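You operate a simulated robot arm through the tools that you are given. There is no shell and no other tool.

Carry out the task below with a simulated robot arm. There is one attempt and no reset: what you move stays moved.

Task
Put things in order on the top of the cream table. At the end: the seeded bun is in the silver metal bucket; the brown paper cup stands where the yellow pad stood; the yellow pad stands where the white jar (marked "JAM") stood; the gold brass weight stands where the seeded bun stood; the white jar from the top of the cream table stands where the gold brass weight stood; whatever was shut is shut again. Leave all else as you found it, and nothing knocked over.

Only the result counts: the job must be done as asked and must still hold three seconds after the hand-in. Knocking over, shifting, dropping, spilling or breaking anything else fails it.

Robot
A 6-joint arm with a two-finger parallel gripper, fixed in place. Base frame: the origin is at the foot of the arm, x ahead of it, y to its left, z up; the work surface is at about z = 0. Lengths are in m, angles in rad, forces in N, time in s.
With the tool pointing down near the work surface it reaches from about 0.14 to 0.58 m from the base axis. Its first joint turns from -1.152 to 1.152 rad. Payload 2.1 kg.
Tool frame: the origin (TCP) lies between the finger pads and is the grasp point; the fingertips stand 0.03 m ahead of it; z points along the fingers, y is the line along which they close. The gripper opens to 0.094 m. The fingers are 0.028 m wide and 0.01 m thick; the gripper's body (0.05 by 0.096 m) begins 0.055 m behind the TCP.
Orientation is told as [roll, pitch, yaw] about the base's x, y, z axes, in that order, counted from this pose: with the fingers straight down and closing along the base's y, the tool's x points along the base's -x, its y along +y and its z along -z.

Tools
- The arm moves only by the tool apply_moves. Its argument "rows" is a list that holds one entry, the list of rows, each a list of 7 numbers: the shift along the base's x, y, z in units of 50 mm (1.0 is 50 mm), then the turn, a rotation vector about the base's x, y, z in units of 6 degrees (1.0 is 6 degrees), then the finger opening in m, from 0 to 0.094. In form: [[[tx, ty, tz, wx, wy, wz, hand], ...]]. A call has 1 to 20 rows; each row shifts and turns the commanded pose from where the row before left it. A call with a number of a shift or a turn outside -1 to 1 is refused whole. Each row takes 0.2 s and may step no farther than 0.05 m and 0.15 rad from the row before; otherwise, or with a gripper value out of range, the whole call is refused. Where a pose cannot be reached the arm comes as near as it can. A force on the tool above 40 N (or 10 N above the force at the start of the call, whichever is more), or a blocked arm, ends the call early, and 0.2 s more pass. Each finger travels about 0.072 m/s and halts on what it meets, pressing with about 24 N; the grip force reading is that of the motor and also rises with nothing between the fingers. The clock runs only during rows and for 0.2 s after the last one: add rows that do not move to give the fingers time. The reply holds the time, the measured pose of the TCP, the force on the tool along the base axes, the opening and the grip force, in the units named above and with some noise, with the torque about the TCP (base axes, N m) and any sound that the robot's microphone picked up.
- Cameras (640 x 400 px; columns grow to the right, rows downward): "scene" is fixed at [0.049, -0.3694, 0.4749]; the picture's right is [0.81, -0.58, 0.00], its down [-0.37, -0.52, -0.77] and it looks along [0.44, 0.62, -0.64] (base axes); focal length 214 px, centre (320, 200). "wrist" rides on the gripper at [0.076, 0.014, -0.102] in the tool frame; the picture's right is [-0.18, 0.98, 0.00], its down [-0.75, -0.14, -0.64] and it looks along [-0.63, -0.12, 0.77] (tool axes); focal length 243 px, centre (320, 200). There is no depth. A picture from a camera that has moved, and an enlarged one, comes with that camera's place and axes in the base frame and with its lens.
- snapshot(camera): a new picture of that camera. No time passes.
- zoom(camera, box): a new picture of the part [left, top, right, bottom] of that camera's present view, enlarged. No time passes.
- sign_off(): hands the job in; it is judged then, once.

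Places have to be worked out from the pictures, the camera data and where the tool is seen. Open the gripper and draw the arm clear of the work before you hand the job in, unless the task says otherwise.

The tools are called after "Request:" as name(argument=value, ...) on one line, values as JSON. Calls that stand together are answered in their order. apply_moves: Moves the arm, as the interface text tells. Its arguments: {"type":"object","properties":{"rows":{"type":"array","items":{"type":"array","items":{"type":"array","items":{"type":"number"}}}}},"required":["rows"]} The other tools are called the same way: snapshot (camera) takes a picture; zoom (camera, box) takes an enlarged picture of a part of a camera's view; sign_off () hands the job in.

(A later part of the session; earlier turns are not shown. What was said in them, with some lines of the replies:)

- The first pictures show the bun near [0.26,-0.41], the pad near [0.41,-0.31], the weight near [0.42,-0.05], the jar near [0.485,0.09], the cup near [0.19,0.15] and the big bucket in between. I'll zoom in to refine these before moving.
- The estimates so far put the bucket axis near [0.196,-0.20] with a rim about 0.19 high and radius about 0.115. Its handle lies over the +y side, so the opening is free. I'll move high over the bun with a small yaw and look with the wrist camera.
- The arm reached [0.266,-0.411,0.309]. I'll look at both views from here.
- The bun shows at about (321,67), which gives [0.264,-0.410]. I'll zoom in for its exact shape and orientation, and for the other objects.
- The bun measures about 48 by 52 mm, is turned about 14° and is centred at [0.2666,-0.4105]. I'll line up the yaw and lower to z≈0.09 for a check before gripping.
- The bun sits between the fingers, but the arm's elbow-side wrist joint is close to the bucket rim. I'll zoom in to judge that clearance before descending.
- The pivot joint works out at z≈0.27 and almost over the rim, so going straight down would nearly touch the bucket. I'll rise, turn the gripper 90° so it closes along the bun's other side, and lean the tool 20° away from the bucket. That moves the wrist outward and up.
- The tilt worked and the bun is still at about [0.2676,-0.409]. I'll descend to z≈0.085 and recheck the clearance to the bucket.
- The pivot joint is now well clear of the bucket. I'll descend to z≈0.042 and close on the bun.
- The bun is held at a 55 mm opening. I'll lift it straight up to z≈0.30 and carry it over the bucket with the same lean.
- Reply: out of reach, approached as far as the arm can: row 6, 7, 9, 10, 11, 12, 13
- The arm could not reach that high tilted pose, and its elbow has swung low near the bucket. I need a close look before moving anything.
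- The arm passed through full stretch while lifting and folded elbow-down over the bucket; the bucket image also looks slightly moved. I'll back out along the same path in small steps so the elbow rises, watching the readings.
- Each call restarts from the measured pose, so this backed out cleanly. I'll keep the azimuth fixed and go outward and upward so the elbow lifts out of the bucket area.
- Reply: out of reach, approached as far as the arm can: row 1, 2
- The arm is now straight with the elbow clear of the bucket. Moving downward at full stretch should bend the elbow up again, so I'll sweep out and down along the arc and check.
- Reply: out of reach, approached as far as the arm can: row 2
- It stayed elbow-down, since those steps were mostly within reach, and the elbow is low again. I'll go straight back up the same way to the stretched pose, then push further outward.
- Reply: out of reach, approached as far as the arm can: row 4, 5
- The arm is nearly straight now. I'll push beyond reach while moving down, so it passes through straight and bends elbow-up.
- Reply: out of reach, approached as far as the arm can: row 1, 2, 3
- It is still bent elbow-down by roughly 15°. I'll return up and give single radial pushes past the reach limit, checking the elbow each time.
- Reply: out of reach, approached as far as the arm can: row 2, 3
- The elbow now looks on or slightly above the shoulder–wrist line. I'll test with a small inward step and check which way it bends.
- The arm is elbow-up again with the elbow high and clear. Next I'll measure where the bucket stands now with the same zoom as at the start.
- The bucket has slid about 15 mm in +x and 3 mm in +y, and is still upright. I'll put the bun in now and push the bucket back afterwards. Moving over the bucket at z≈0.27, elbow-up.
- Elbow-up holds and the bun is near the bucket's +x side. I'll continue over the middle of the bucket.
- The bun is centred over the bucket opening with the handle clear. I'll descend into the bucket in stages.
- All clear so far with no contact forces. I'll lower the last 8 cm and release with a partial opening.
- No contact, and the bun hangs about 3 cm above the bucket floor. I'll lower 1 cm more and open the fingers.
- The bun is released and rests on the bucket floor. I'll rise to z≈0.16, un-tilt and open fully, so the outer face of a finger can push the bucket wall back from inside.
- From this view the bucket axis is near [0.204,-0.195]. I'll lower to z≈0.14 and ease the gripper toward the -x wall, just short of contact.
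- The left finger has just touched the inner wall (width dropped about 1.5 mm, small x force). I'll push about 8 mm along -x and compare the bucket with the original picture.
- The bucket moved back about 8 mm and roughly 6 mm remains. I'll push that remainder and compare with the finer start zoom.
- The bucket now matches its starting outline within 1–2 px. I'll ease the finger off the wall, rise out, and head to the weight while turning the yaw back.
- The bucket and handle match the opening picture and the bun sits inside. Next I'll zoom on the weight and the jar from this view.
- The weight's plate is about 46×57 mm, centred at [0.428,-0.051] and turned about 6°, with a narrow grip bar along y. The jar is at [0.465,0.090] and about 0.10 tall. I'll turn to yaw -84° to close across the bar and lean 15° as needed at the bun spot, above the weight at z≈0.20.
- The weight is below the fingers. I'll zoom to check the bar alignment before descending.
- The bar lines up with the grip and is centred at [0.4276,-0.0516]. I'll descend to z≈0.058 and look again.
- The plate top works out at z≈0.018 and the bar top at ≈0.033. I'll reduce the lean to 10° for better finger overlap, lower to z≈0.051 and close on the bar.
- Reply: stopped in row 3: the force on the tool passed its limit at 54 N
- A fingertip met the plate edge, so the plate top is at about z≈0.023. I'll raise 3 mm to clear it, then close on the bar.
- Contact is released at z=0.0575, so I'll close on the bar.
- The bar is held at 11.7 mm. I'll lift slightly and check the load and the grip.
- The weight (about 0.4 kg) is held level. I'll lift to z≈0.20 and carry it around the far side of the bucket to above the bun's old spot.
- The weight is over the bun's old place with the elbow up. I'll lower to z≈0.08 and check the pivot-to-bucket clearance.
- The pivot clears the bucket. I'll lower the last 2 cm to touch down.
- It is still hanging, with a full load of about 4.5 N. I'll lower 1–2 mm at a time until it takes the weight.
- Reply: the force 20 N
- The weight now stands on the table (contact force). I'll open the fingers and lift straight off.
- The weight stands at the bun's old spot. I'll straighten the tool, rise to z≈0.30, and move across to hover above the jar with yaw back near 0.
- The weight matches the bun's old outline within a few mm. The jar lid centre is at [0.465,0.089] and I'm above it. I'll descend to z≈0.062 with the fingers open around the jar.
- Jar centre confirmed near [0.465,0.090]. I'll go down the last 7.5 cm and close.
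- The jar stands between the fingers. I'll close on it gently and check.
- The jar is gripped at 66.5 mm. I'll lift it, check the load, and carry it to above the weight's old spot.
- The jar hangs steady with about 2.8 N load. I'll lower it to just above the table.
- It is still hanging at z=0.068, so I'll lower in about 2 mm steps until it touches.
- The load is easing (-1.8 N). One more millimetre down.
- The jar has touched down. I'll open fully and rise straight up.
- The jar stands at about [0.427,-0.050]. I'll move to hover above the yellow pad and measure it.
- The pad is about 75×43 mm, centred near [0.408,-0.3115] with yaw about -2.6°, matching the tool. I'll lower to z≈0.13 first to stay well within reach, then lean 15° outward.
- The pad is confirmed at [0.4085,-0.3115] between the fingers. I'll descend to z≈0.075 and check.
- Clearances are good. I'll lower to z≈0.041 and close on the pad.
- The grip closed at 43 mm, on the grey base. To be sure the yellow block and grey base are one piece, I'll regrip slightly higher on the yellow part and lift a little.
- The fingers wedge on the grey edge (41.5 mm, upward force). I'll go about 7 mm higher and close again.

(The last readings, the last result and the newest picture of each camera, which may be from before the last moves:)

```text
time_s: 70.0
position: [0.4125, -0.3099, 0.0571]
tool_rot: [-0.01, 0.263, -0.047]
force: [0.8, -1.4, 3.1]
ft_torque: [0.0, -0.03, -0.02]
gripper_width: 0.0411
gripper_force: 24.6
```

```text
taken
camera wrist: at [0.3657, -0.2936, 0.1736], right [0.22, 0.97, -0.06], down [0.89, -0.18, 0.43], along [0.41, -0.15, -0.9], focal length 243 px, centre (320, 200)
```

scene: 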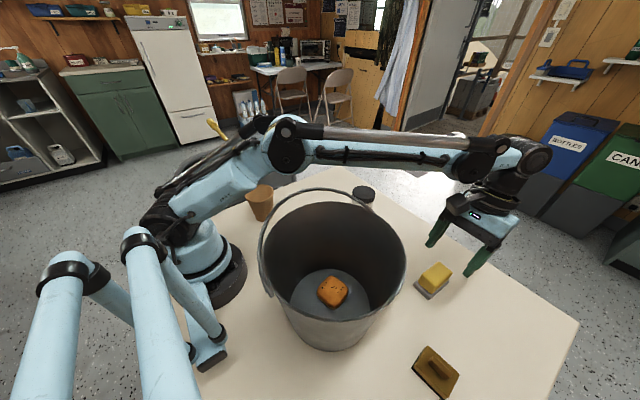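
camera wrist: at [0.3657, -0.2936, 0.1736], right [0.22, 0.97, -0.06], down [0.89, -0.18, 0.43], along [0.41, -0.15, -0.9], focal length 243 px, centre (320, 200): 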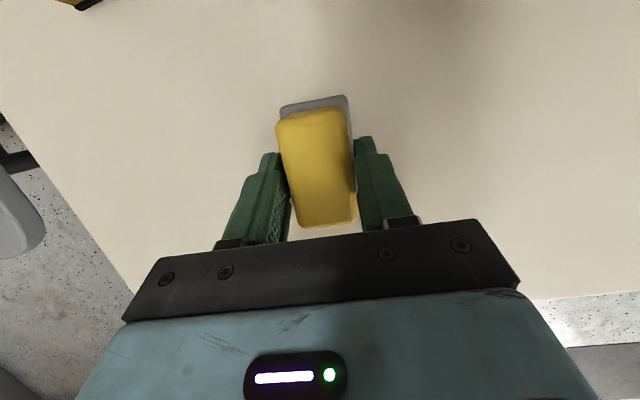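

At 41.1 mm with the tips at z≈0.025–0.03 this should be the yellow block. I'll lift 2 cm and look.

Request:
apply_moves(rows=[[[0, 0, 0.2, 0, 0, 0, 0.025], [0, 0, 0.2, 0, 0, 0, 0.025], [0, 0, 0, 0, 0, 0, 0.025]]])

Request:
snapshot(camera="wrist")

Request:
zoom(camera="scene", box=[380, 200, 500, 320])

```text
time_s: 70.8
position: [0.4137, -0.3112, 0.076]
tool_rot: [-0.011, 0.263, -0.045]
force: [0.3, -0.1, -0.5]
ft_torque: [-0.02, -0.04, 0.01]
gripper_width: 0.0413
gripper_force: 24.0
```

```text
taken
camera wrist: at [0.3657, -0.2938, 0.1934], right [0.22, 0.97, -0.06], down [0.89, -0.18, 0.43], along [0.41, -0.15, -0.9], focal length 243 px, centre (320, 200)
```

wrist: 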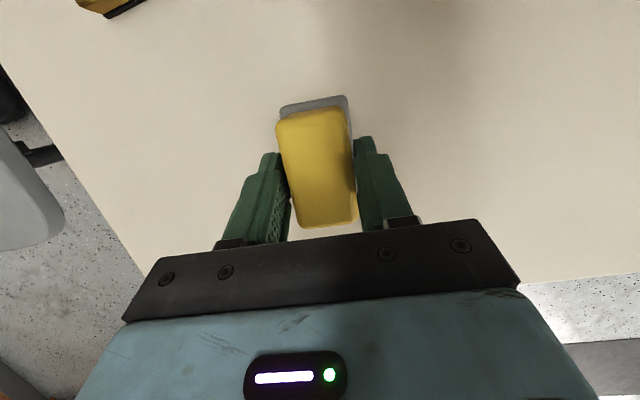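

```text
3.33 times, centred on (440, 260) of scene
camera zoom: at [0.049, -0.3694, 0.4748], right [0.81, -0.58, 0.0], down [-0.37, -0.52, -0.77], along [0.44, 0.62, -0.64], focal length 715 px, centre (-80, 0)
```

zoom: 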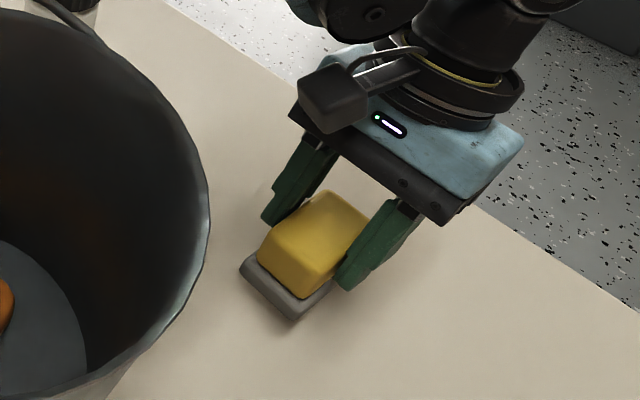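

The grey base lifts with the yellow block, so the pad is one piece. I'll carry it at a safe height over the jar to the jar's old place, raising only once closer in.

Request:
apply_moves(rows=[[[0, 0, 0.6, 0, 0, 0, 0.025], [0, 0, 0.6, 0, 0, 0, 0.025], [0.04, 0.74, 0.467, 0, 0, 0, 0.025], [0.04, 0.74, 0.467, 0, 0, 0, 0.025], [0.04, 0.74, 0.5, 0, 0, 0, 0.025], [0.142, 0.826, 0, 0, 0, 0, 0.025], [0.142, 0.826, 0, 0, 0, 0, 0.025], [0.142, 0.826, 0, 0, 0, 0, 0.025], [0.142, 0.826, 0, 0, 0, 0, 0.025], [0.142, 0.826, 0, 0, 0, 0, 0.025], [0.142, 0.826, 0, 0, 0, 0, 0.025], [0.142, 0.826, 0, 0, 0, 0, 0.025], [0, 0, 0, 0, 0, 0, 0.025]]])

Request:
snapshot(camera="wrist")

Request:
snapshot(camera="scene")

```text
time_s: 73.6
position: [0.4695, 0.0922, 0.2078]
tool_rot: [-0.012, 0.261, -0.048]
force: [0.5, 0.1, -1.0]
ft_torque: [0.01, -0.02, -0.01]
gripper_width: 0.0412
gripper_force: 24.5
```

```text
taken
camera wrist: at [0.4223, 0.1088, 0.3251], right [0.22, 0.97, -0.06], down [0.89, -0.18, 0.43], along [0.41, -0.15, -0.9], focal length 243 px, centre (320, 200)
```

wrist: 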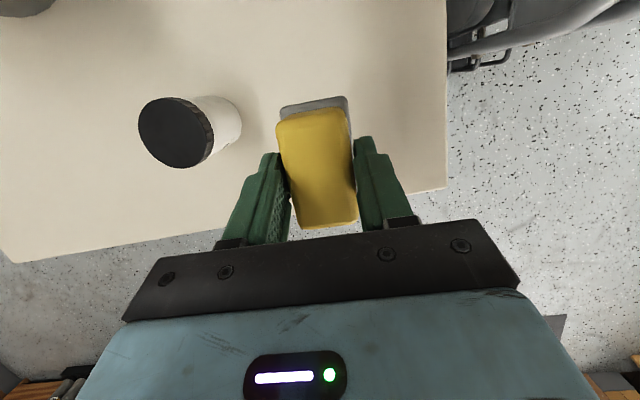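

```text
taken
```

scene: 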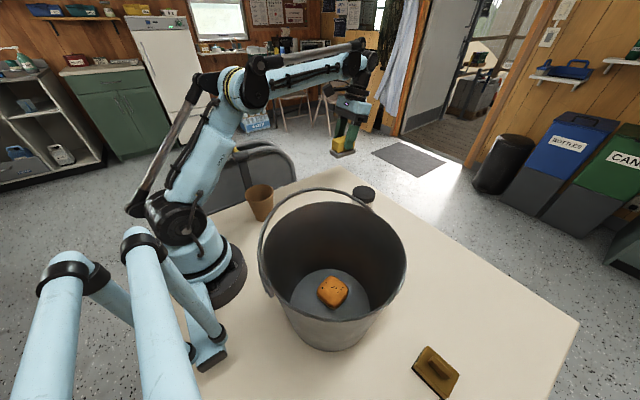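

The pad is over the jar's old place. I'll descend to just above the table.

Request:
apply_moves(rows=[[[0, -0.01, -0.7, 0, 0, 0, 0.025], [0, -0.01, -0.7, 0, 0, 0, 0.025], [0, -0.01, -0.7, 0, 0, 0, 0.025], [0, 0, -0.7, 0, 0, 0, 0.025], [0, 0, 0, 0, 0, 0, 0.025]]])

Request:
snapshot(camera="wrist")

```text
time_s: 74.8
position: [0.4686, 0.0885, 0.0672]
tool_rot: [-0.011, 0.263, -0.045]
force: [-0.1, -0.4, -0.1]
ft_torque: [0.0, 0.0, 0.0]
gripper_width: 0.0413
gripper_force: 24.2
```

```text
taken
camera wrist: at [0.4208, 0.1058, 0.1848], right [0.22, 0.97, -0.06], down [0.89, -0.18, 0.43], along [0.41, -0.15, -0.9], focal length 243 px, centre (320, 200)
```

wrist: 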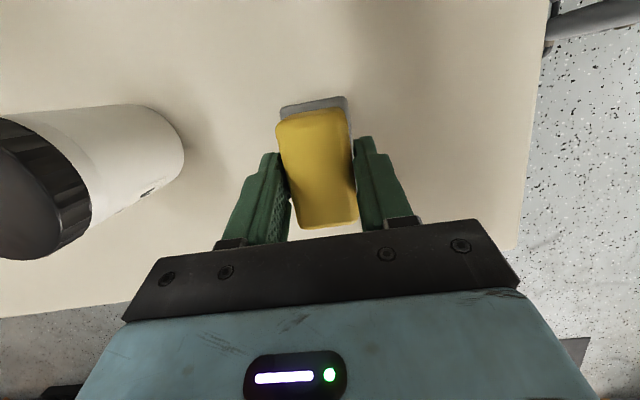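

About 1 cm to go. I'll lower in small steps to touchdown.

Request:
apply_moves(rows=[[[0.01, 0.01, -0.1, 0, 0, 0, 0.025], [0, 0, -0.07, 0, 0, 0, 0.025], [0, 0, 0, 0, 0, 0, 0.025]]])

```text
time_s: 75.6
position: [0.4688, 0.0892, 0.0595]
tool_rot: [-0.012, 0.263, -0.044]
force: [0.2, -0.3, -0.4]
ft_torque: [0.01, 0.01, 0.02]
gripper_width: 0.0412
gripper_force: 23.4
```

No contact yet at z≈0.0595, so I'll step down further.

Request:
apply_moves(rows=[[[0, 0, -0.03, 0, 0, 0, 0.025], [0, 0, 0, 0, 0, 0, 0.025]]])

```text
time_s: 76.2
position: [0.4695, 0.0869, 0.0564]
tool_rot: [-0.01, 0.262, -0.047]
force: [0.1, 0.1, -1.4]
ft_torque: [-0.01, -0.01, 0.0]
gripper_width: 0.0413
gripper_force: 24.0
```

Request:
apply_moves(rows=[[[0, 0, -0.02, 0, 0, 0, 0.025], [0, 0, 0, 0, 0, 0, 0.025]]])

```text
time_s: 76.8
position: [0.4686, 0.0882, 0.0568]
tool_rot: [-0.01, 0.261, -0.045]
force: [-0.4, 0.7, 0.3]
ft_torque: [0.03, 0.01, 0.02]
gripper_width: 0.0416
gripper_force: 24.2
```

The reading shows no clear contact at z≈0.0565. I'll go down another millimetre.

Request:
apply_moves(rows=[[[0, 0, -0.025, 0, 0, 0, 0.025], [0, 0, 0, 0, 0, 0, 0.025]]])

```text
time_s: 77.4
position: [0.4696, 0.0874, 0.0563]
tool_rot: [-0.011, 0.263, -0.047]
force: [0.4, -0.7, -0.7]
ft_torque: [-0.01, 0.02, 0.01]
gripper_width: 0.0412
gripper_force: 23.9
```

Still about zero force; I'll lower a further 1.5 mm.

Request:
apply_moves(rows=[[[0, 0, -0.03, 0, 0, 0, 0.025], [0, 0, 0, 0, 0, 0, 0.025]]])

Request:
zoom(camera="wrist", box=[220, 70, 420, 250])

```text
time_s: 78.0
position: [0.4697, 0.0881, 0.0565]
tool_rot: [-0.011, 0.262, -0.046]
force: [0.0, -1.9, 27.2]
ft_torque: [0.08, -0.19, -0.02]
gripper_width: 0.041
gripper_force: 24.4
```

```text
2.22 times, centred on (320, 160) of wrist
camera zoom: at [0.4221, 0.1049, 0.1732], right [0.22, 0.97, -0.06], down [0.89, -0.18, 0.43], along [0.4, -0.15, -0.9], focal length 539 px, centre (320, 289)
```

zoom: 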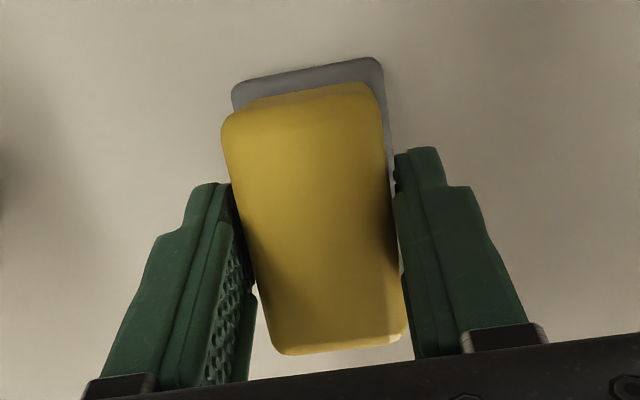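

Firm touchdown (27 N). I'll ease up half a millimetre, open, and lift straight off.

Request:
apply_moves(rows=[[[0, 0, 0.02, 0, 0, 0, 0.05], [0, 0, 0, 0, 0, 0, 0.065], [0, 0, 0, 0, 0, 0, 0.065], [0, 0, 0.4, 0, 0, 0, 0.065], [0, 0, 0.7, 0, 0, 0, 0.065], [0, 0, 0.7, 0, 0, 0, 0.065], [0, 0, 0, 0, 0, 0, 0.065]]])

Request:
snapshot(camera="wrist")

Request:
zoom(camera="scene", box=[220, 130, 420, 260])

```text
time_s: 79.6
position: [0.4705, 0.0878, 0.1446]
tool_rot: [-0.009, 0.261, -0.046]
force: [-0.2, -0.4, -0.4]
ft_torque: [0.02, 0.0, -0.01]
gripper_width: 0.0652
gripper_force: 0.1
```

```text
taken
camera wrist: at [0.4222, 0.1047, 0.2621], right [0.22, 0.97, -0.06], down [0.89, -0.18, 0.43], along [0.41, -0.15, -0.9], focal length 243 px, centre (320, 200)
```

wrist: 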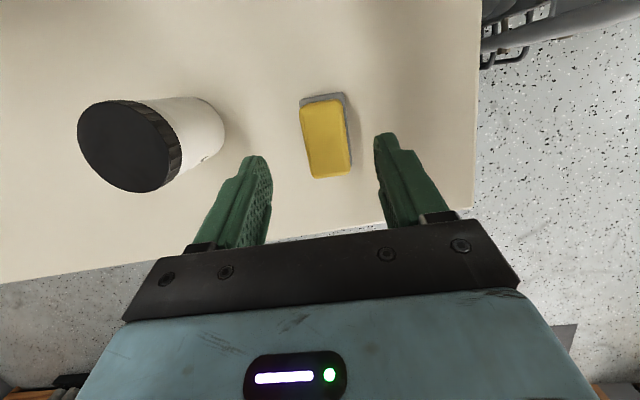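

```text
3.08 times, centred on (320, 195) of scene
camera zoom: at [0.049, -0.3694, 0.4749], right [0.81, -0.58, 0.0], down [-0.37, -0.52, -0.77], along [0.44, 0.62, -0.64], focal length 660 px, centre (320, 215)
```

zoom: 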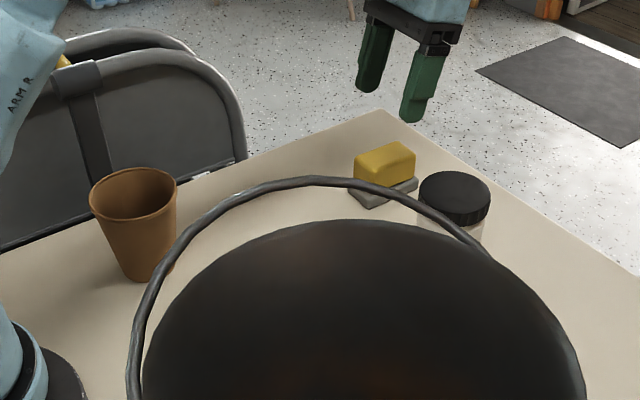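

The pad stands in the jar's old place. I'll straighten the tool, rise, and move over to hover near the cup.

Request:
apply_moves(rows=[[[0, 0, 0.6, 0, -0.833, 0, 0.094], [0, 0, 0.6, 0, -0.833, 0, 0.094], [0, 0, 0.6, 0, -0.833, 0, 0.094], [-0.75, 0.13, 0.15, 0, 0, 0, 0.094], [-0.75, 0.13, 0.15, 0, 0, 0, 0.094], [-0.75, 0.13, 0.15, 0, 0, 0, 0.094], [-0.75, 0.13, 0.15, 0, 0, 0, 0.094], [-0.75, 0.13, 0, 0, 0, 0, 0.094], [-0.75, 0.13, 0, 0, 0, 0, 0.094], [-0.75, 0.13, 0, 0, 0, 0, 0.094], [0, 0, 0, 0, 0, 0, 0.094]]])

Request:
snapshot(camera="wrist")

Request:
snapshot(camera="scene")

```text
time_s: 82.0
position: [0.2073, 0.1331, 0.2672]
tool_rot: [0.0, 0.0, -0.045]
force: [0.5, 0.6, -0.3]
ft_torque: [0.02, 0.0, -0.03]
gripper_width: 0.0941
gripper_force: 0.1
```

```text
taken
camera wrist: at [0.1304, 0.1496, 0.3674], right [0.23, 0.97, 0.0], down [0.75, -0.18, 0.64], along [0.63, -0.15, -0.77], focal length 243 px, centre (320, 200)
```

wrist: 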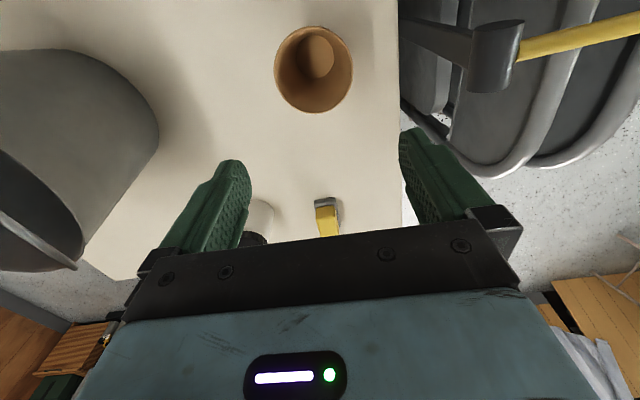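

```text
taken
```

scene: 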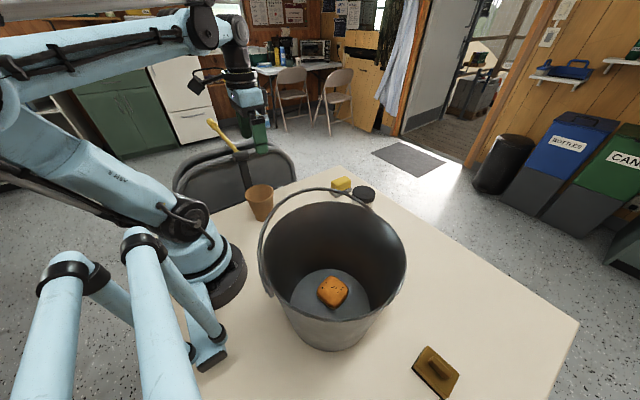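

The cup is in view below. I'll zoom in to get its rim and base accurately.

Request:
zoom(camera="wrist", box=[250, 10, 380, 130])

Request:
zoom(camera="scene", box=[230, 170, 300, 240])

```text
3.33 times, centred on (315, 70) of wrist
camera zoom: at [0.1304, 0.1496, 0.3674], right [0.23, 0.97, 0.0], down [0.75, -0.18, 0.64], along [0.63, -0.15, -0.77], focal length 809 px, centre (337, 633)
```

zoom: 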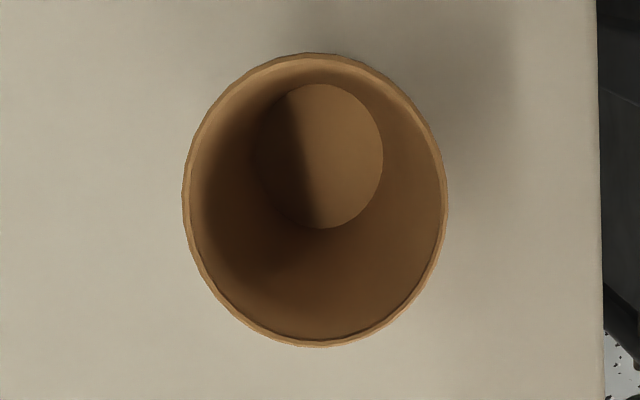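

```text
5.71 times, centred on (265, 205) of scene
camera zoom: at [0.049, -0.3694, 0.4749], right [0.81, -0.58, 0.0], down [-0.37, -0.52, -0.77], along [0.44, 0.62, -0.64], focal length 1226 px, centre (634, 171)
```

zoom: 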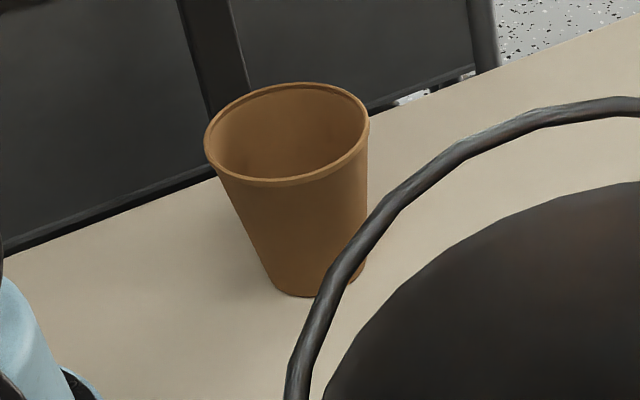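

The cup rim is about 83 mm wide, centred near [0.190,0.129], and the cup is about 0.085 tall. The 94 mm opening leaves about 5 mm a side, so I'll centre carefully and lower to z≈0.15 for a check.

Request:
apply_moves(rows=[[[-0.115, -0.029, -0.78, 0, 0, 0, 0.094], [-0.115, -0.029, -0.78, 0, 0, 0, 0.094], [-0.115, -0.029, -0.78, 0, 0, 0, 0.094], [0, 0, 0, 0, 0, 0, 0.094]]])

Request:
snapshot(camera="wrist")

Request:
snapshot(camera="scene")

```text
time_s: 83.0
position: [0.1891, 0.1278, 0.1453]
tool_rot: [0.001, 0.001, -0.044]
force: [-0.8, 0.2, -0.7]
ft_torque: [0.0, 0.04, -0.03]
gripper_width: 0.094
gripper_force: 0.0
```

```text
taken
camera wrist: at [0.1122, 0.1448, 0.2472], right [0.23, 0.97, 0.0], down [0.75, -0.18, 0.64], along [0.63, -0.15, -0.77], focal length 243 px, centre (320, 200)
```

wrist: 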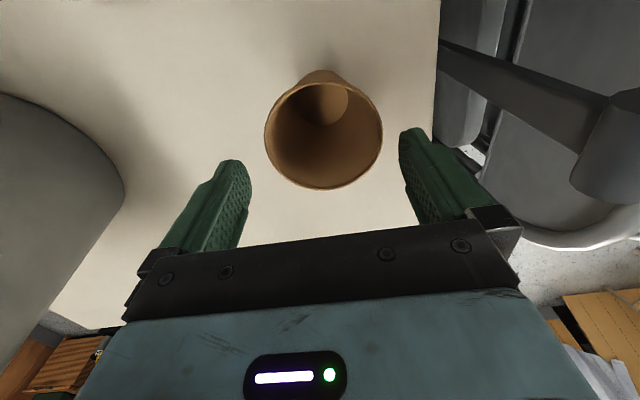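

```text
taken
```

scene: 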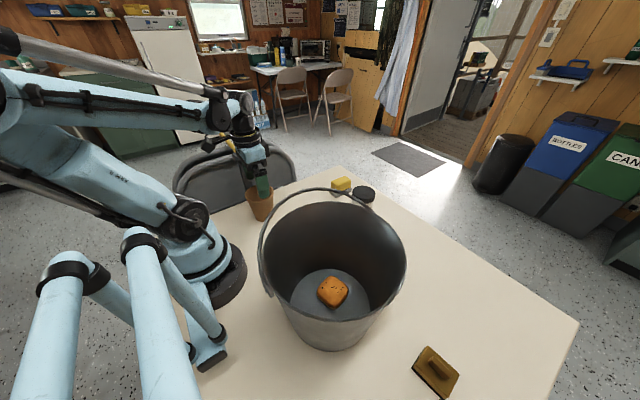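

The cup looks centred between the fingers. I'll zoom once more to refine before the tight descent.

Request:
zoom(camera="wrist", box=[230, 60, 430, 200])

```text
2.86 times, centred on (330, 130) of wrist
camera zoom: at [0.1122, 0.1448, 0.2472], right [0.23, 0.97, 0.0], down [0.75, -0.18, 0.64], along [0.63, -0.15, -0.77], focal length 693 px, centre (291, 400)
```

zoom: 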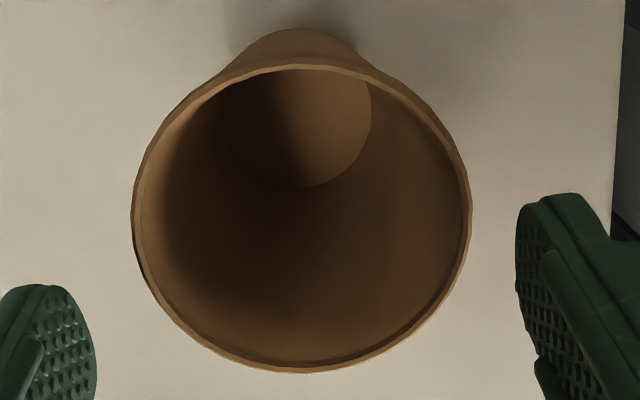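

Two-view fit: the cup centre is [0.1885,0.129], rim about 81 mm wide, height about 0.095. I'll descend slowly around it to z≈0.075 with a 1 mm y correction.

Request:
apply_moves(rows=[[[0, 0.026, 0, 0, 0, 0, 0.094], [0, 0, -0.3, 0, 0, 0, 0.094], [0, 0, -0.3, 0, 0, 0, 0.094], [0, 0, -0.3, 0, 0, 0, 0.094], [0, 0, 0, 0, 0, 0, 0.094]]])

Request:
snapshot(camera="wrist")

```text
time_s: 84.2
position: [0.1887, 0.1292, 0.1033]
tool_rot: [0.001, 0.001, -0.045]
force: [0.9, 0.7, 0.4]
ft_torque: [-0.01, 0.02, 0.02]
gripper_width: 0.0939
gripper_force: 0.0
```

```text
taken
camera wrist: at [0.1123, 0.1465, 0.2038], right [0.23, 0.97, 0.0], down [0.75, -0.18, 0.64], along [0.63, -0.15, -0.77], focal length 243 px, centre (320, 200)
```

wrist: 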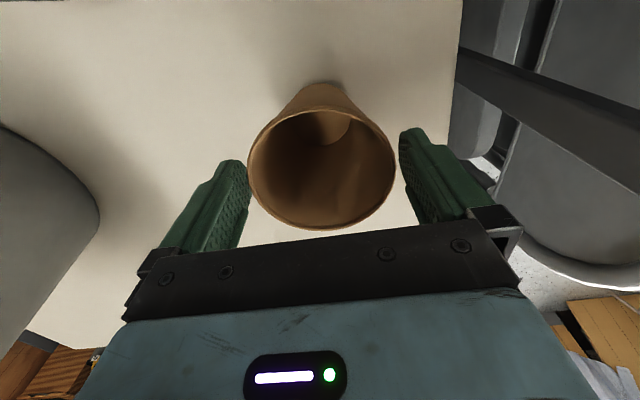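

The fingertips are on both sides of the rim without contact. I'll go down another 2.7 cm and close gently.

Request:
apply_moves(rows=[[[0, 0, -0.28, 0, 0, 0, 0.094], [0, 0, -0.27, 0, 0, 0, 0.094], [0, 0, 0, 0, 0, 0, 0.094]]])

Request:
zoom(camera="wrist", box=[200, 80, 460, 260])

```text
time_s: 85.0
position: [0.1894, 0.1301, 0.0759]
tool_rot: [0.002, 0.001, -0.046]
force: [-0.9, 0.2, -0.3]
ft_torque: [0.01, 0.0, -0.01]
gripper_width: 0.0941
gripper_force: 0.0
```

```text
2.22 times, centred on (330, 170) of wrist
camera zoom: at [0.1131, 0.1473, 0.1767], right [0.23, 0.97, 0.0], down [0.75, -0.18, 0.64], along [0.63, -0.15, -0.77], focal length 539 px, centre (298, 267)
```

zoom: 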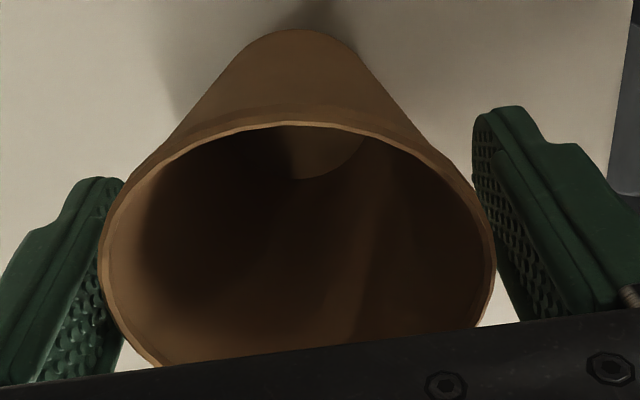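

The cup is between the pads, so I'll close gently.

Request:
apply_moves(rows=[[[0, 0, 0, 0, 0, 0, 0.088], [0, 0, 0, 0, 0, 0, 0.084], [0, 0, 0, 0, 0, 0, 0.081], [0, 0, 0, 0, 0, 0, 0.079], [0, 0, 0, 0, 0, 0, 0.077]]])

Request:
zoom(camera="wrist", box=[200, 80, 460, 260])

```text
time_s: 86.2
position: [0.1894, 0.1308, 0.0756]
tool_rot: [0.002, 0.0, -0.045]
force: [-0.2, -0.1, 0.5]
ft_torque: [0.0, -0.01, 0.0]
gripper_width: 0.0796
gripper_force: 24.0
```

```text
2.22 times, centred on (330, 170) of wrist
camera zoom: at [0.1131, 0.1473, 0.1769], right [0.23, 0.97, 0.0], down [0.75, -0.18, 0.64], along [0.63, -0.15, -0.77], focal length 539 px, centre (298, 267)
```

zoom: 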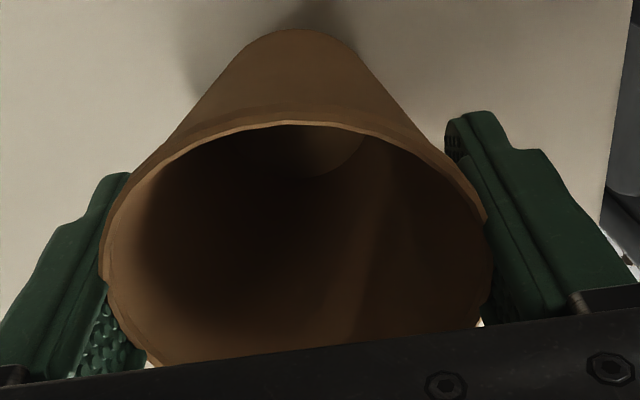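

The cup is held at its rim (79.6 mm). I'll lift slightly and check that it comes up straight.

Request:
apply_moves(rows=[[[0, 0, 0.2, 0, 0, 0, 0.07], [0, 0, 0.3, 0, 0, 0, 0.07], [0, 0, 0, 0, 0, 0, 0.07]]])

Request:
snapshot(camera="wrist")

Request:
zoom(camera="scene", box=[200, 110, 340, 240])

```text
time_s: 87.0
position: [0.1897, 0.1285, 0.1004]
tool_rot: [0.001, 0.001, -0.045]
force: [-0.5, 0.4, -0.5]
ft_torque: [0.01, 0.0, -0.01]
gripper_width: 0.0795
gripper_force: 24.2
```

```text
taken
camera wrist: at [0.1133, 0.1466, 0.2015], right [0.23, 0.97, 0.0], down [0.75, -0.18, 0.64], along [0.63, -0.15, -0.77], focal length 243 px, centre (320, 200)
```

wrist: 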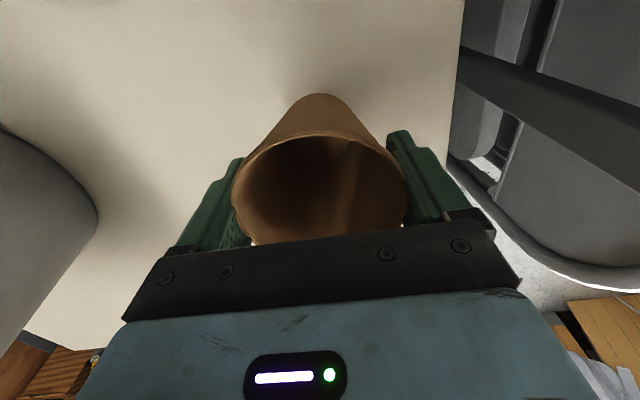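

```text
3.08 times, centred on (270, 175) of scene
camera zoom: at [0.049, -0.3694, 0.4749], right [0.81, -0.58, 0.0], down [-0.37, -0.52, -0.77], along [0.44, 0.62, -0.64], focal length 660 px, centre (474, 277)
```

zoom: 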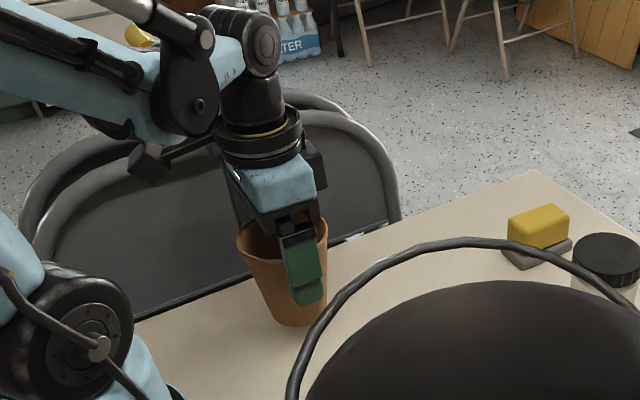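

The cup hangs straight. I'll carry it around the +x side of the bucket, well above the jar, toward the pad's old place.

Request:
apply_moves(rows=[[[0, 0, 0.6, 0, 0, 0, 0.07], [0, 0, 0.7, 0, 0, 0, 0.07], [0.6, -0.25, 0.5, 0, 0, 0, 0.07], [0.6, -0.25, 0.5, 0, 0, 0, 0.07], [0.65, -0.27, 0.3, 0, 0, 0, 0.07], [0.65, -0.27, 0, 0, 0, 0, 0.07], [0.65, -0.27, 0, 0, 0, 0, 0.07], [0.65, -0.27, 0, 0, 0, 0, 0.07], [0.1, -0.7, 0, 0, 0, 0, 0.07], [0.1, -0.7, 0, 0, 0, 0, 0.07], [0.1, -0.7, 0, 0, 0, 0, 0.07], [0.1, -0.7, 0, 0, 0, 0, 0.07], [0.1, -0.7, 0, 0, 0, 0, 0.07], [0.1, -0.7, 0, 0, 0, 0, 0.07], [0, 0, 0, 0, 0, 0, 0.07]]])

Request:
snapshot(camera="wrist")

Request:
snapshot(camera="scene")

```text
time_s: 90.2
position: [0.41, -0.1575, 0.2308]
tool_rot: [0.002, 0.0, -0.043]
force: [-0.7, 0.1, 0.1]
ft_torque: [-0.01, 0.01, 0.01]
gripper_width: 0.0795
gripper_force: 24.2
```

```text
taken
camera wrist: at [0.3333, -0.1417, 0.3321], right [0.23, 0.97, 0.0], down [0.75, -0.17, 0.64], along [0.63, -0.14, -0.77], focal length 243 px, centre (320, 200)
```

wrist: 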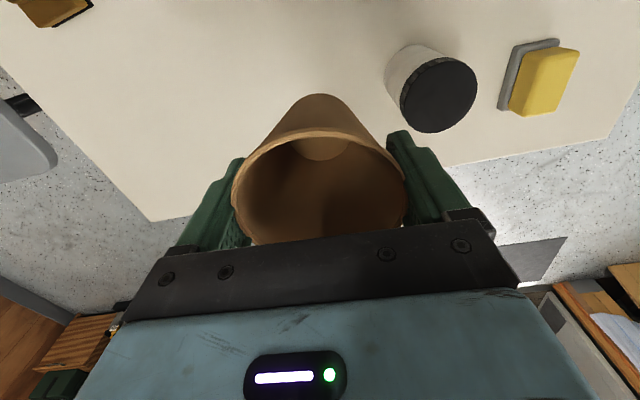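

```text
taken
```

scene: 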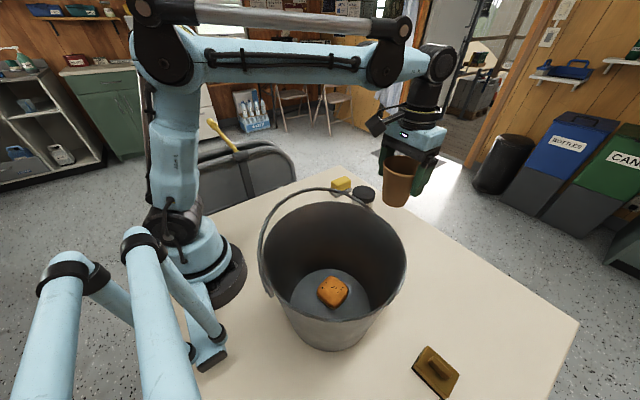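

All steady; the jar and pad stand in place. I'll continue to above the pad's old spot and lower to z≈0.14.

Request:
apply_moves(rows=[[[0, -0.77, 0, 0, 0, 0, 0.07], [0, -0.77, 0, 0, 0, 0, 0.07], [0, -0.77, 0, 0, 0, 0, 0.07], [-0.01, -0.77, 0, 0, 0, 0, 0.07], [0, 0, -0.6, 0, 0, 0, 0.07], [0, 0, -0.6, 0, 0, 0, 0.07], [0, 0, -0.6, 0, 0, 0, 0.07], [0, 0, 0, 0, 0, 0, 0.07]]])

Request:
snapshot(camera="wrist")

Request:
zoom(camera="scene", box=[260, 140, 640, 400])

```text
time_s: 92.0
position: [0.4116, -0.3132, 0.1407]
tool_rot: [0.002, -0.001, -0.044]
force: [-0.1, -0.1, 0.2]
ft_torque: [-0.01, -0.01, 0.0]
gripper_width: 0.0792
gripper_force: 23.8
```

```text
taken
camera wrist: at [0.335, -0.2959, 0.2422], right [0.23, 0.97, 0.0], down [0.75, -0.18, 0.64], along [0.63, -0.15, -0.77], focal length 243 px, centre (320, 200)
```

wrist: 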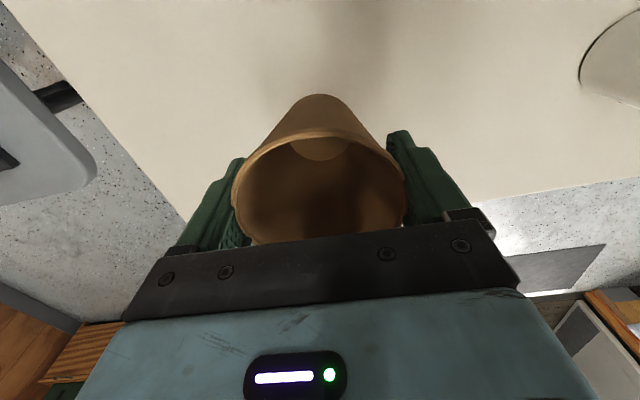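

```text
1.54 times, centred on (450, 270) of scene
camera zoom: at [0.049, -0.3694, 0.4749], right [0.81, -0.58, 0.0], down [-0.37, -0.52, -0.77], along [0.44, 0.62, -0.64], focal length 330 px, centre (120, 92)
```

zoom: 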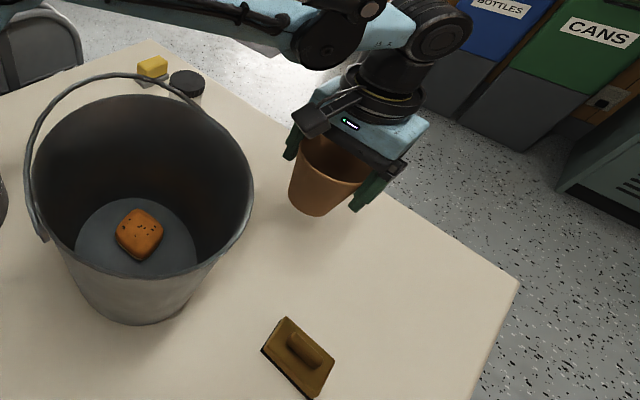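

Clearance is ample (pivot about 0.2 above the TCP). I'll lower to just above the table with a small position correction.

Request:
apply_moves(rows=[[[-0.02, 0.015, -0.5, 0, 0, 0, 0.07], [-0.02, 0.01, -0.4, 0, 0, 0, 0.07], [0, 0, -0.25, 0, 0, 0, 0.07], [0, 0, 0, 0, 0, 0, 0.07]]])

Request:
zoom(camera="scene", box=[380, 200, 500, 320])

```text
time_s: 93.0
position: [0.4083, -0.3124, 0.0823]
tool_rot: [0.001, -0.002, -0.047]
force: [-0.3, 0.3, 0.3]
ft_torque: [-0.05, 0.01, 0.01]
gripper_width: 0.0796
gripper_force: 23.9
```

```text
3.33 times, centred on (440, 260) of scene
camera zoom: at [0.049, -0.3694, 0.4749], right [0.81, -0.58, 0.0], down [-0.37, -0.52, -0.77], along [0.44, 0.62, -0.64], focal length 715 px, centre (-80, 0)
```

zoom: 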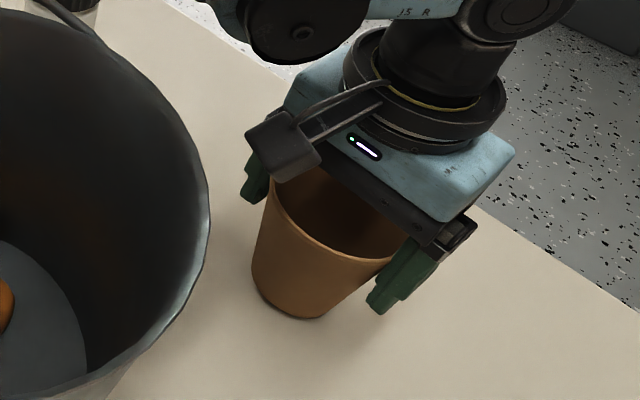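

It is nearly down, at z≈0.082. I'll step to contact.

Request:
apply_moves(rows=[[[0, 0.01, -0.09, 0, 0, 0, 0.07], [0, 0, 0, 0, 0, 0, 0.07]]])

```text
time_s: 93.6
position: [0.4068, -0.3109, 0.0778]
tool_rot: [0.001, 0.001, -0.046]
force: [0.0, -0.1, 0.4]
ft_torque: [-0.02, 0.0, -0.01]
gripper_width: 0.0794
gripper_force: 23.8
```

No contact yet; another 1.5 mm down.

Request:
apply_moves(rows=[[[0.01, 0, -0.03, 0, 0, 0, 0.07], [0, 0, 0, 0, 0, 0, 0.07]]])

```text
time_s: 94.2
position: [0.408, -0.3102, 0.0765]
tool_rot: [0.001, 0.001, -0.042]
force: [-0.3, -0.1, 0.0]
ft_torque: [0.03, 0.04, 0.01]
gripper_width: 0.0794
gripper_force: 23.8
```

Still about zero force at z≈0.0765; I'll lower another millimetre.

Request:
apply_moves(rows=[[[0, -0.01, -0.025, 0, 0, 0, 0.07], [0, 0, 0, 0, 0, 0, 0.07]]])

```text
time_s: 94.8
position: [0.4078, -0.3109, 0.0755]
tool_rot: [0.001, 0.0, -0.046]
force: [-1.0, 0.2, -0.6]
ft_torque: [-0.04, 0.01, 0.02]
gripper_width: 0.0794
gripper_force: 24.4
```

This is near the pick-up height with no force yet. One more millimetre.

Request:
apply_moves(rows=[[[0, 0, -0.02, 0, 0, 0, 0.07], [0, 0, 0, 0, 0, 0, 0.07]]])

```text
time_s: 95.4
position: [0.4094, -0.3111, 0.0762]
tool_rot: [0.002, 0.001, -0.046]
force: [1.3, -1.5, 9.8]
ft_torque: [0.02, -0.09, 0.0]
gripper_width: 0.0798
gripper_force: 24.0
```

The cup has touched down (about 10 N). I'll open slowly, then check before rising.

Request:
apply_moves(rows=[[[0, 0, 0.01, 0, 0, 0, 0.083], [0, 0, 0, 0, 0, 0, 0.088], [0, 0, 0, 0, 0, 0, 0.094], [0, 0, 0, 0, 0, 0, 0.094]]])

Request:
zoom(camera="wrist", box=[200, 80, 460, 260])

```text
time_s: 96.4
position: [0.4071, -0.3114, 0.0751]
tool_rot: [0.001, 0.0, -0.044]
force: [0.8, 0.6, 0.5]
ft_torque: [0.02, 0.0, 0.03]
gripper_width: 0.0942
gripper_force: 0.1
```

```text
2.22 times, centred on (330, 170) of wrist
camera zoom: at [0.331, -0.2938, 0.1771], right [0.23, 0.97, 0.0], down [0.75, -0.18, 0.64], along [0.63, -0.15, -0.77], focal length 539 px, centre (298, 267)
```

zoom: 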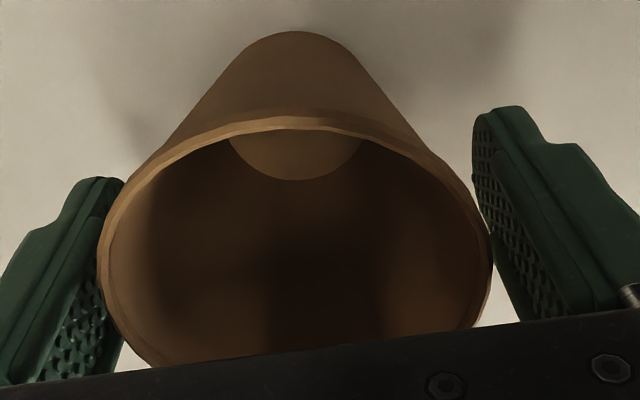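

The cup is free and standing. I'll shift 1 mm to centre and rise straight up slowly.

Request:
apply_moves(rows=[[[0, -0.015, 0, 0, 0, 0, 0.094], [0, 0, 0.2, 0, 0, 0, 0.094], [0, 0, 0.3, 0, 0, 0, 0.094], [0, 0, 0.4, 0, 0, 0, 0.094], [0, 0, 0.6, 0, 0, 0, 0.094], [0, 0, 0.7, 0, 0, 0, 0.094], [0, 0, 0.7, 0, 0, 0, 0.094], [0, 0, 0, 0, 0, 0, 0.094]]])

Request:
snapshot(camera="wrist")

Request:
snapshot(camera="scene")

```text
time_s: 98.2
position: [0.4074, -0.314, 0.2204]
tool_rot: [0.002, 0.0, -0.045]
force: [-0.4, 0.5, 0.2]
ft_torque: [0.0, -0.04, -0.01]
gripper_width: 0.0939
gripper_force: 0.1
```

```text
taken
camera wrist: at [0.3313, -0.2959, 0.3223], right [0.23, 0.97, 0.0], down [0.75, -0.18, 0.64], along [0.63, -0.15, -0.77], focal length 243 px, centre (320, 200)
```

wrist: 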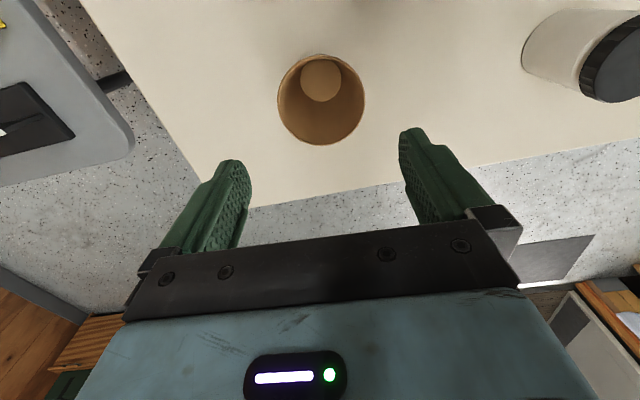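

```text
taken
```

scene: 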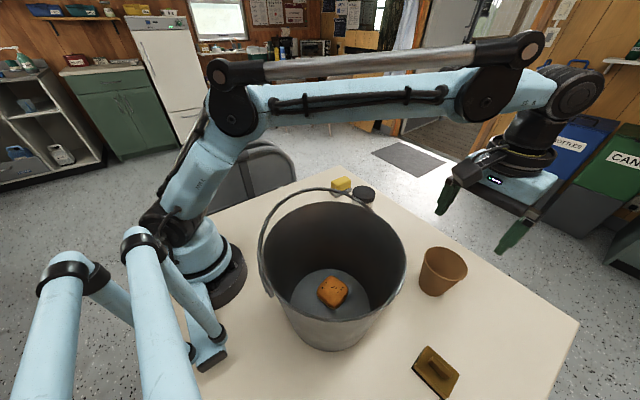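

The cup stands at about [0.408,-0.314], where the pad was. I'll withdraw the arm to its starting pose and do a final inspection.

Request:
apply_moves(rows=[[[-0.24, 0.588, 0.374, 0, 0, 0, 0.094], [-0.24, 0.588, 0.374, 0, 0, 0, 0.094], [-0.24, 0.588, 0.374, 0, 0, 0, 0.094], [-0.24, 0.588, 0.374, 0, 0, 0, 0.094], [-0.24, 0.588, 0.374, 0, 0, 0, 0.094], [-0.24, 0.588, 0.374, 0, 0, 0.08, 0.094], [-0.24, 0.588, 0.374, 0, 0, 0.08, 0.094], [-0.24, 0.588, 0.374, 0, 0, 0.08, 0.094], [-0.24, 0.588, 0.374, 0, 0, 0.08, 0.094], [-0.24, 0.588, 0.374, 0, 0, 0.08, 0.094], [0, 0, 0, 0, 0, 0, 0.094]]])

Request:
snapshot(camera="scene")

Request:
snapshot(camera="wrist")

Request:
zoom(camera="scene", box=[220, 140, 480, 400])

Request:
zoom(camera="wrist", box=[0, 0, 480, 220])

Request:
zoom(camera="scene", box=[380, 240, 500, 400])

```text
time_s: 100.6
position: [0.2899, -0.0199, 0.4056]
tool_rot: [0.002, 0.0, -0.004]
force: [0.1, 0.6, -0.3]
ft_torque: [0.01, -0.04, 0.01]
gripper_width: 0.0939
gripper_force: 0.1
```

```text
taken
```

scene: 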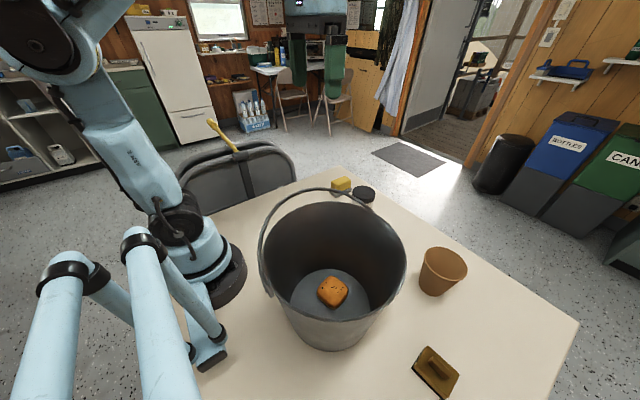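

```text
taken
camera wrist: at [0.2111, -0.0054, 0.508], right [0.19, 0.98, 0.0], down [0.75, -0.14, 0.64], along [0.63, -0.12, -0.77], focal length 243 px, centre (320, 200)
```

wrist: 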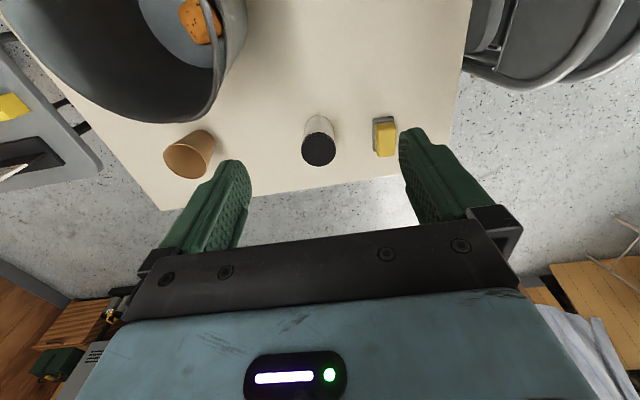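

```text
1.54 times, centred on (350, 270) of scene
camera zoom: at [0.049, -0.3694, 0.4749], right [0.81, -0.58, 0.0], down [-0.37, -0.52, -0.77], along [0.44, 0.62, -0.64], focal length 330 px, centre (274, 92)
```

zoom: 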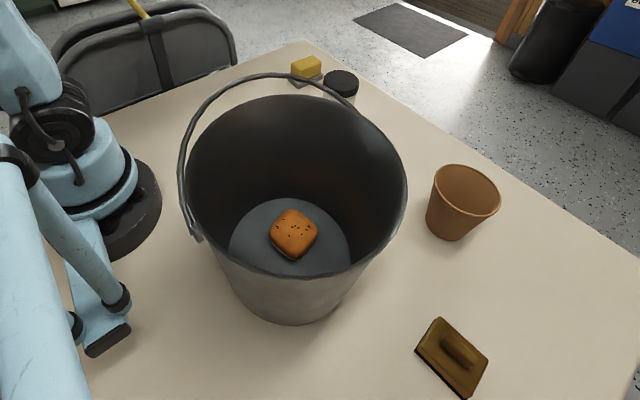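

```text
1.33 times, centred on (240, 110) of wrist
camera zoom: at [0.2111, -0.0054, 0.508], right [0.19, 0.98, 0.0], down [0.75, -0.14, 0.64], along [0.63, -0.12, -0.77], focal length 324 px, centre (427, 320)
```

zoom: 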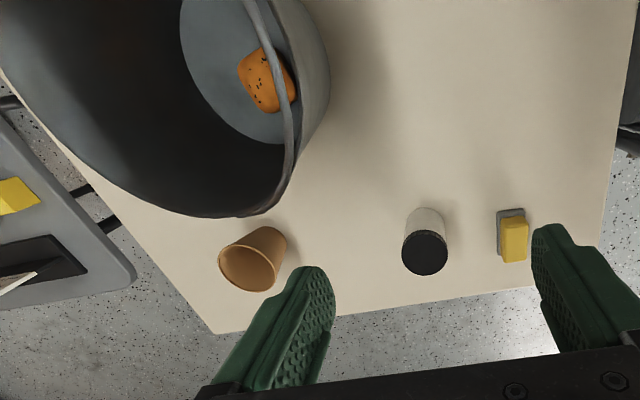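

```text
2.50 times, centred on (440, 320) of scene
camera zoom: at [0.049, -0.3694, 0.4749], right [0.81, -0.58, 0.0], down [-0.37, -0.52, -0.77], along [0.44, 0.62, -0.64], focal length 536 px, centre (20, -100)
```

zoom: 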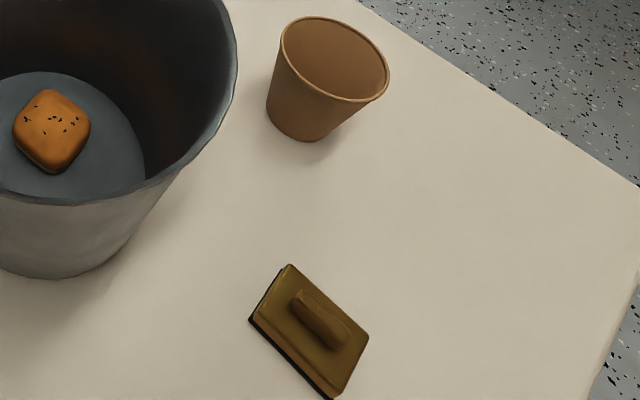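

The bucket outline matches the start. I'll compare the handle and the far objects against the opening close-up once more.

Request:
zoom(camera="scene", box=[230, 150, 390, 240])

Request:
zoom(camera="wrist", box=[140, 0, 260, 100])

```text
4.00 times, centred on (310, 195) of scene
camera zoom: at [0.049, -0.3694, 0.4749], right [0.81, -0.58, 0.0], down [-0.37, -0.52, -0.77], along [0.44, 0.62, -0.64], focal length 858 px, centre (360, 220)
```

zoom: 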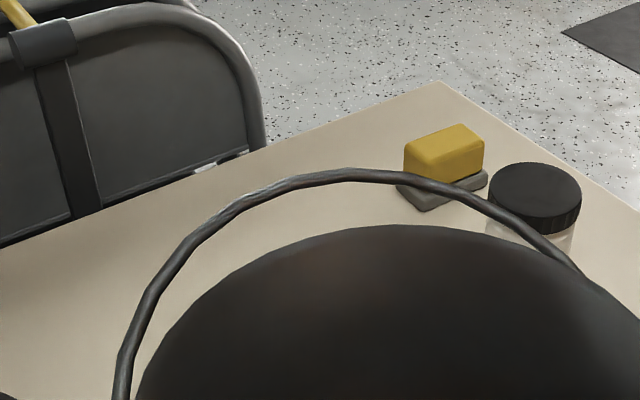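

```text
4.00 times, centred on (200, 50) of wrist
camera zoom: at [0.2111, -0.0054, 0.508], right [0.19, 0.98, 0.0], down [0.75, -0.14, 0.64], along [0.63, -0.12, -0.77], focal length 970 px, centre (800, 800)
```

zoom: 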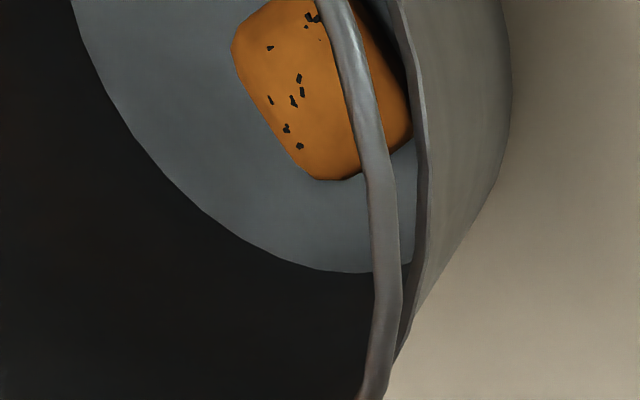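

The handle and bucket match the opening picture, and all five objects stand in their new places: bun in the bucket, cup, pad, weight and jar. The gripper is open and the arm is clear, so I'm handing in the job.

Request:
sign_off()

```text
The job is handed in.
```

The job is handed in, and from the final pictures everything is where you asked. I don't have the judging result.

| Object | Now stands | Measured fit |
|---|---|---|
| Seeded bun | in the silver bucket, on the floor of it | – |
| Gold weight | where the bun stood | within a few mm |
| White jar | where the weight stood | about 2 mm |
| Yellow pad | where the jar stood | about 1 mm |
| Brown cup | where the pad stood | about 2–3 mm |

- **Bucket moved, then put back:** while I was carrying the bun, the arm's elbow folded down and slid the bucket about 15 mm. It stayed upright. I pushed it back from inside, and its outline and handle now match the opening picture to within 1–2 pixels.
- **Weight pressed once:** a fingertip pushed down on the weight's plate while I was lining up, peaking at 54 N. I saw no damage.
- **Shut things:** I opened nothing, so there was nothing to shut again.

Nothing was knocked over. The arm is back near its starting pose with the gripper open.
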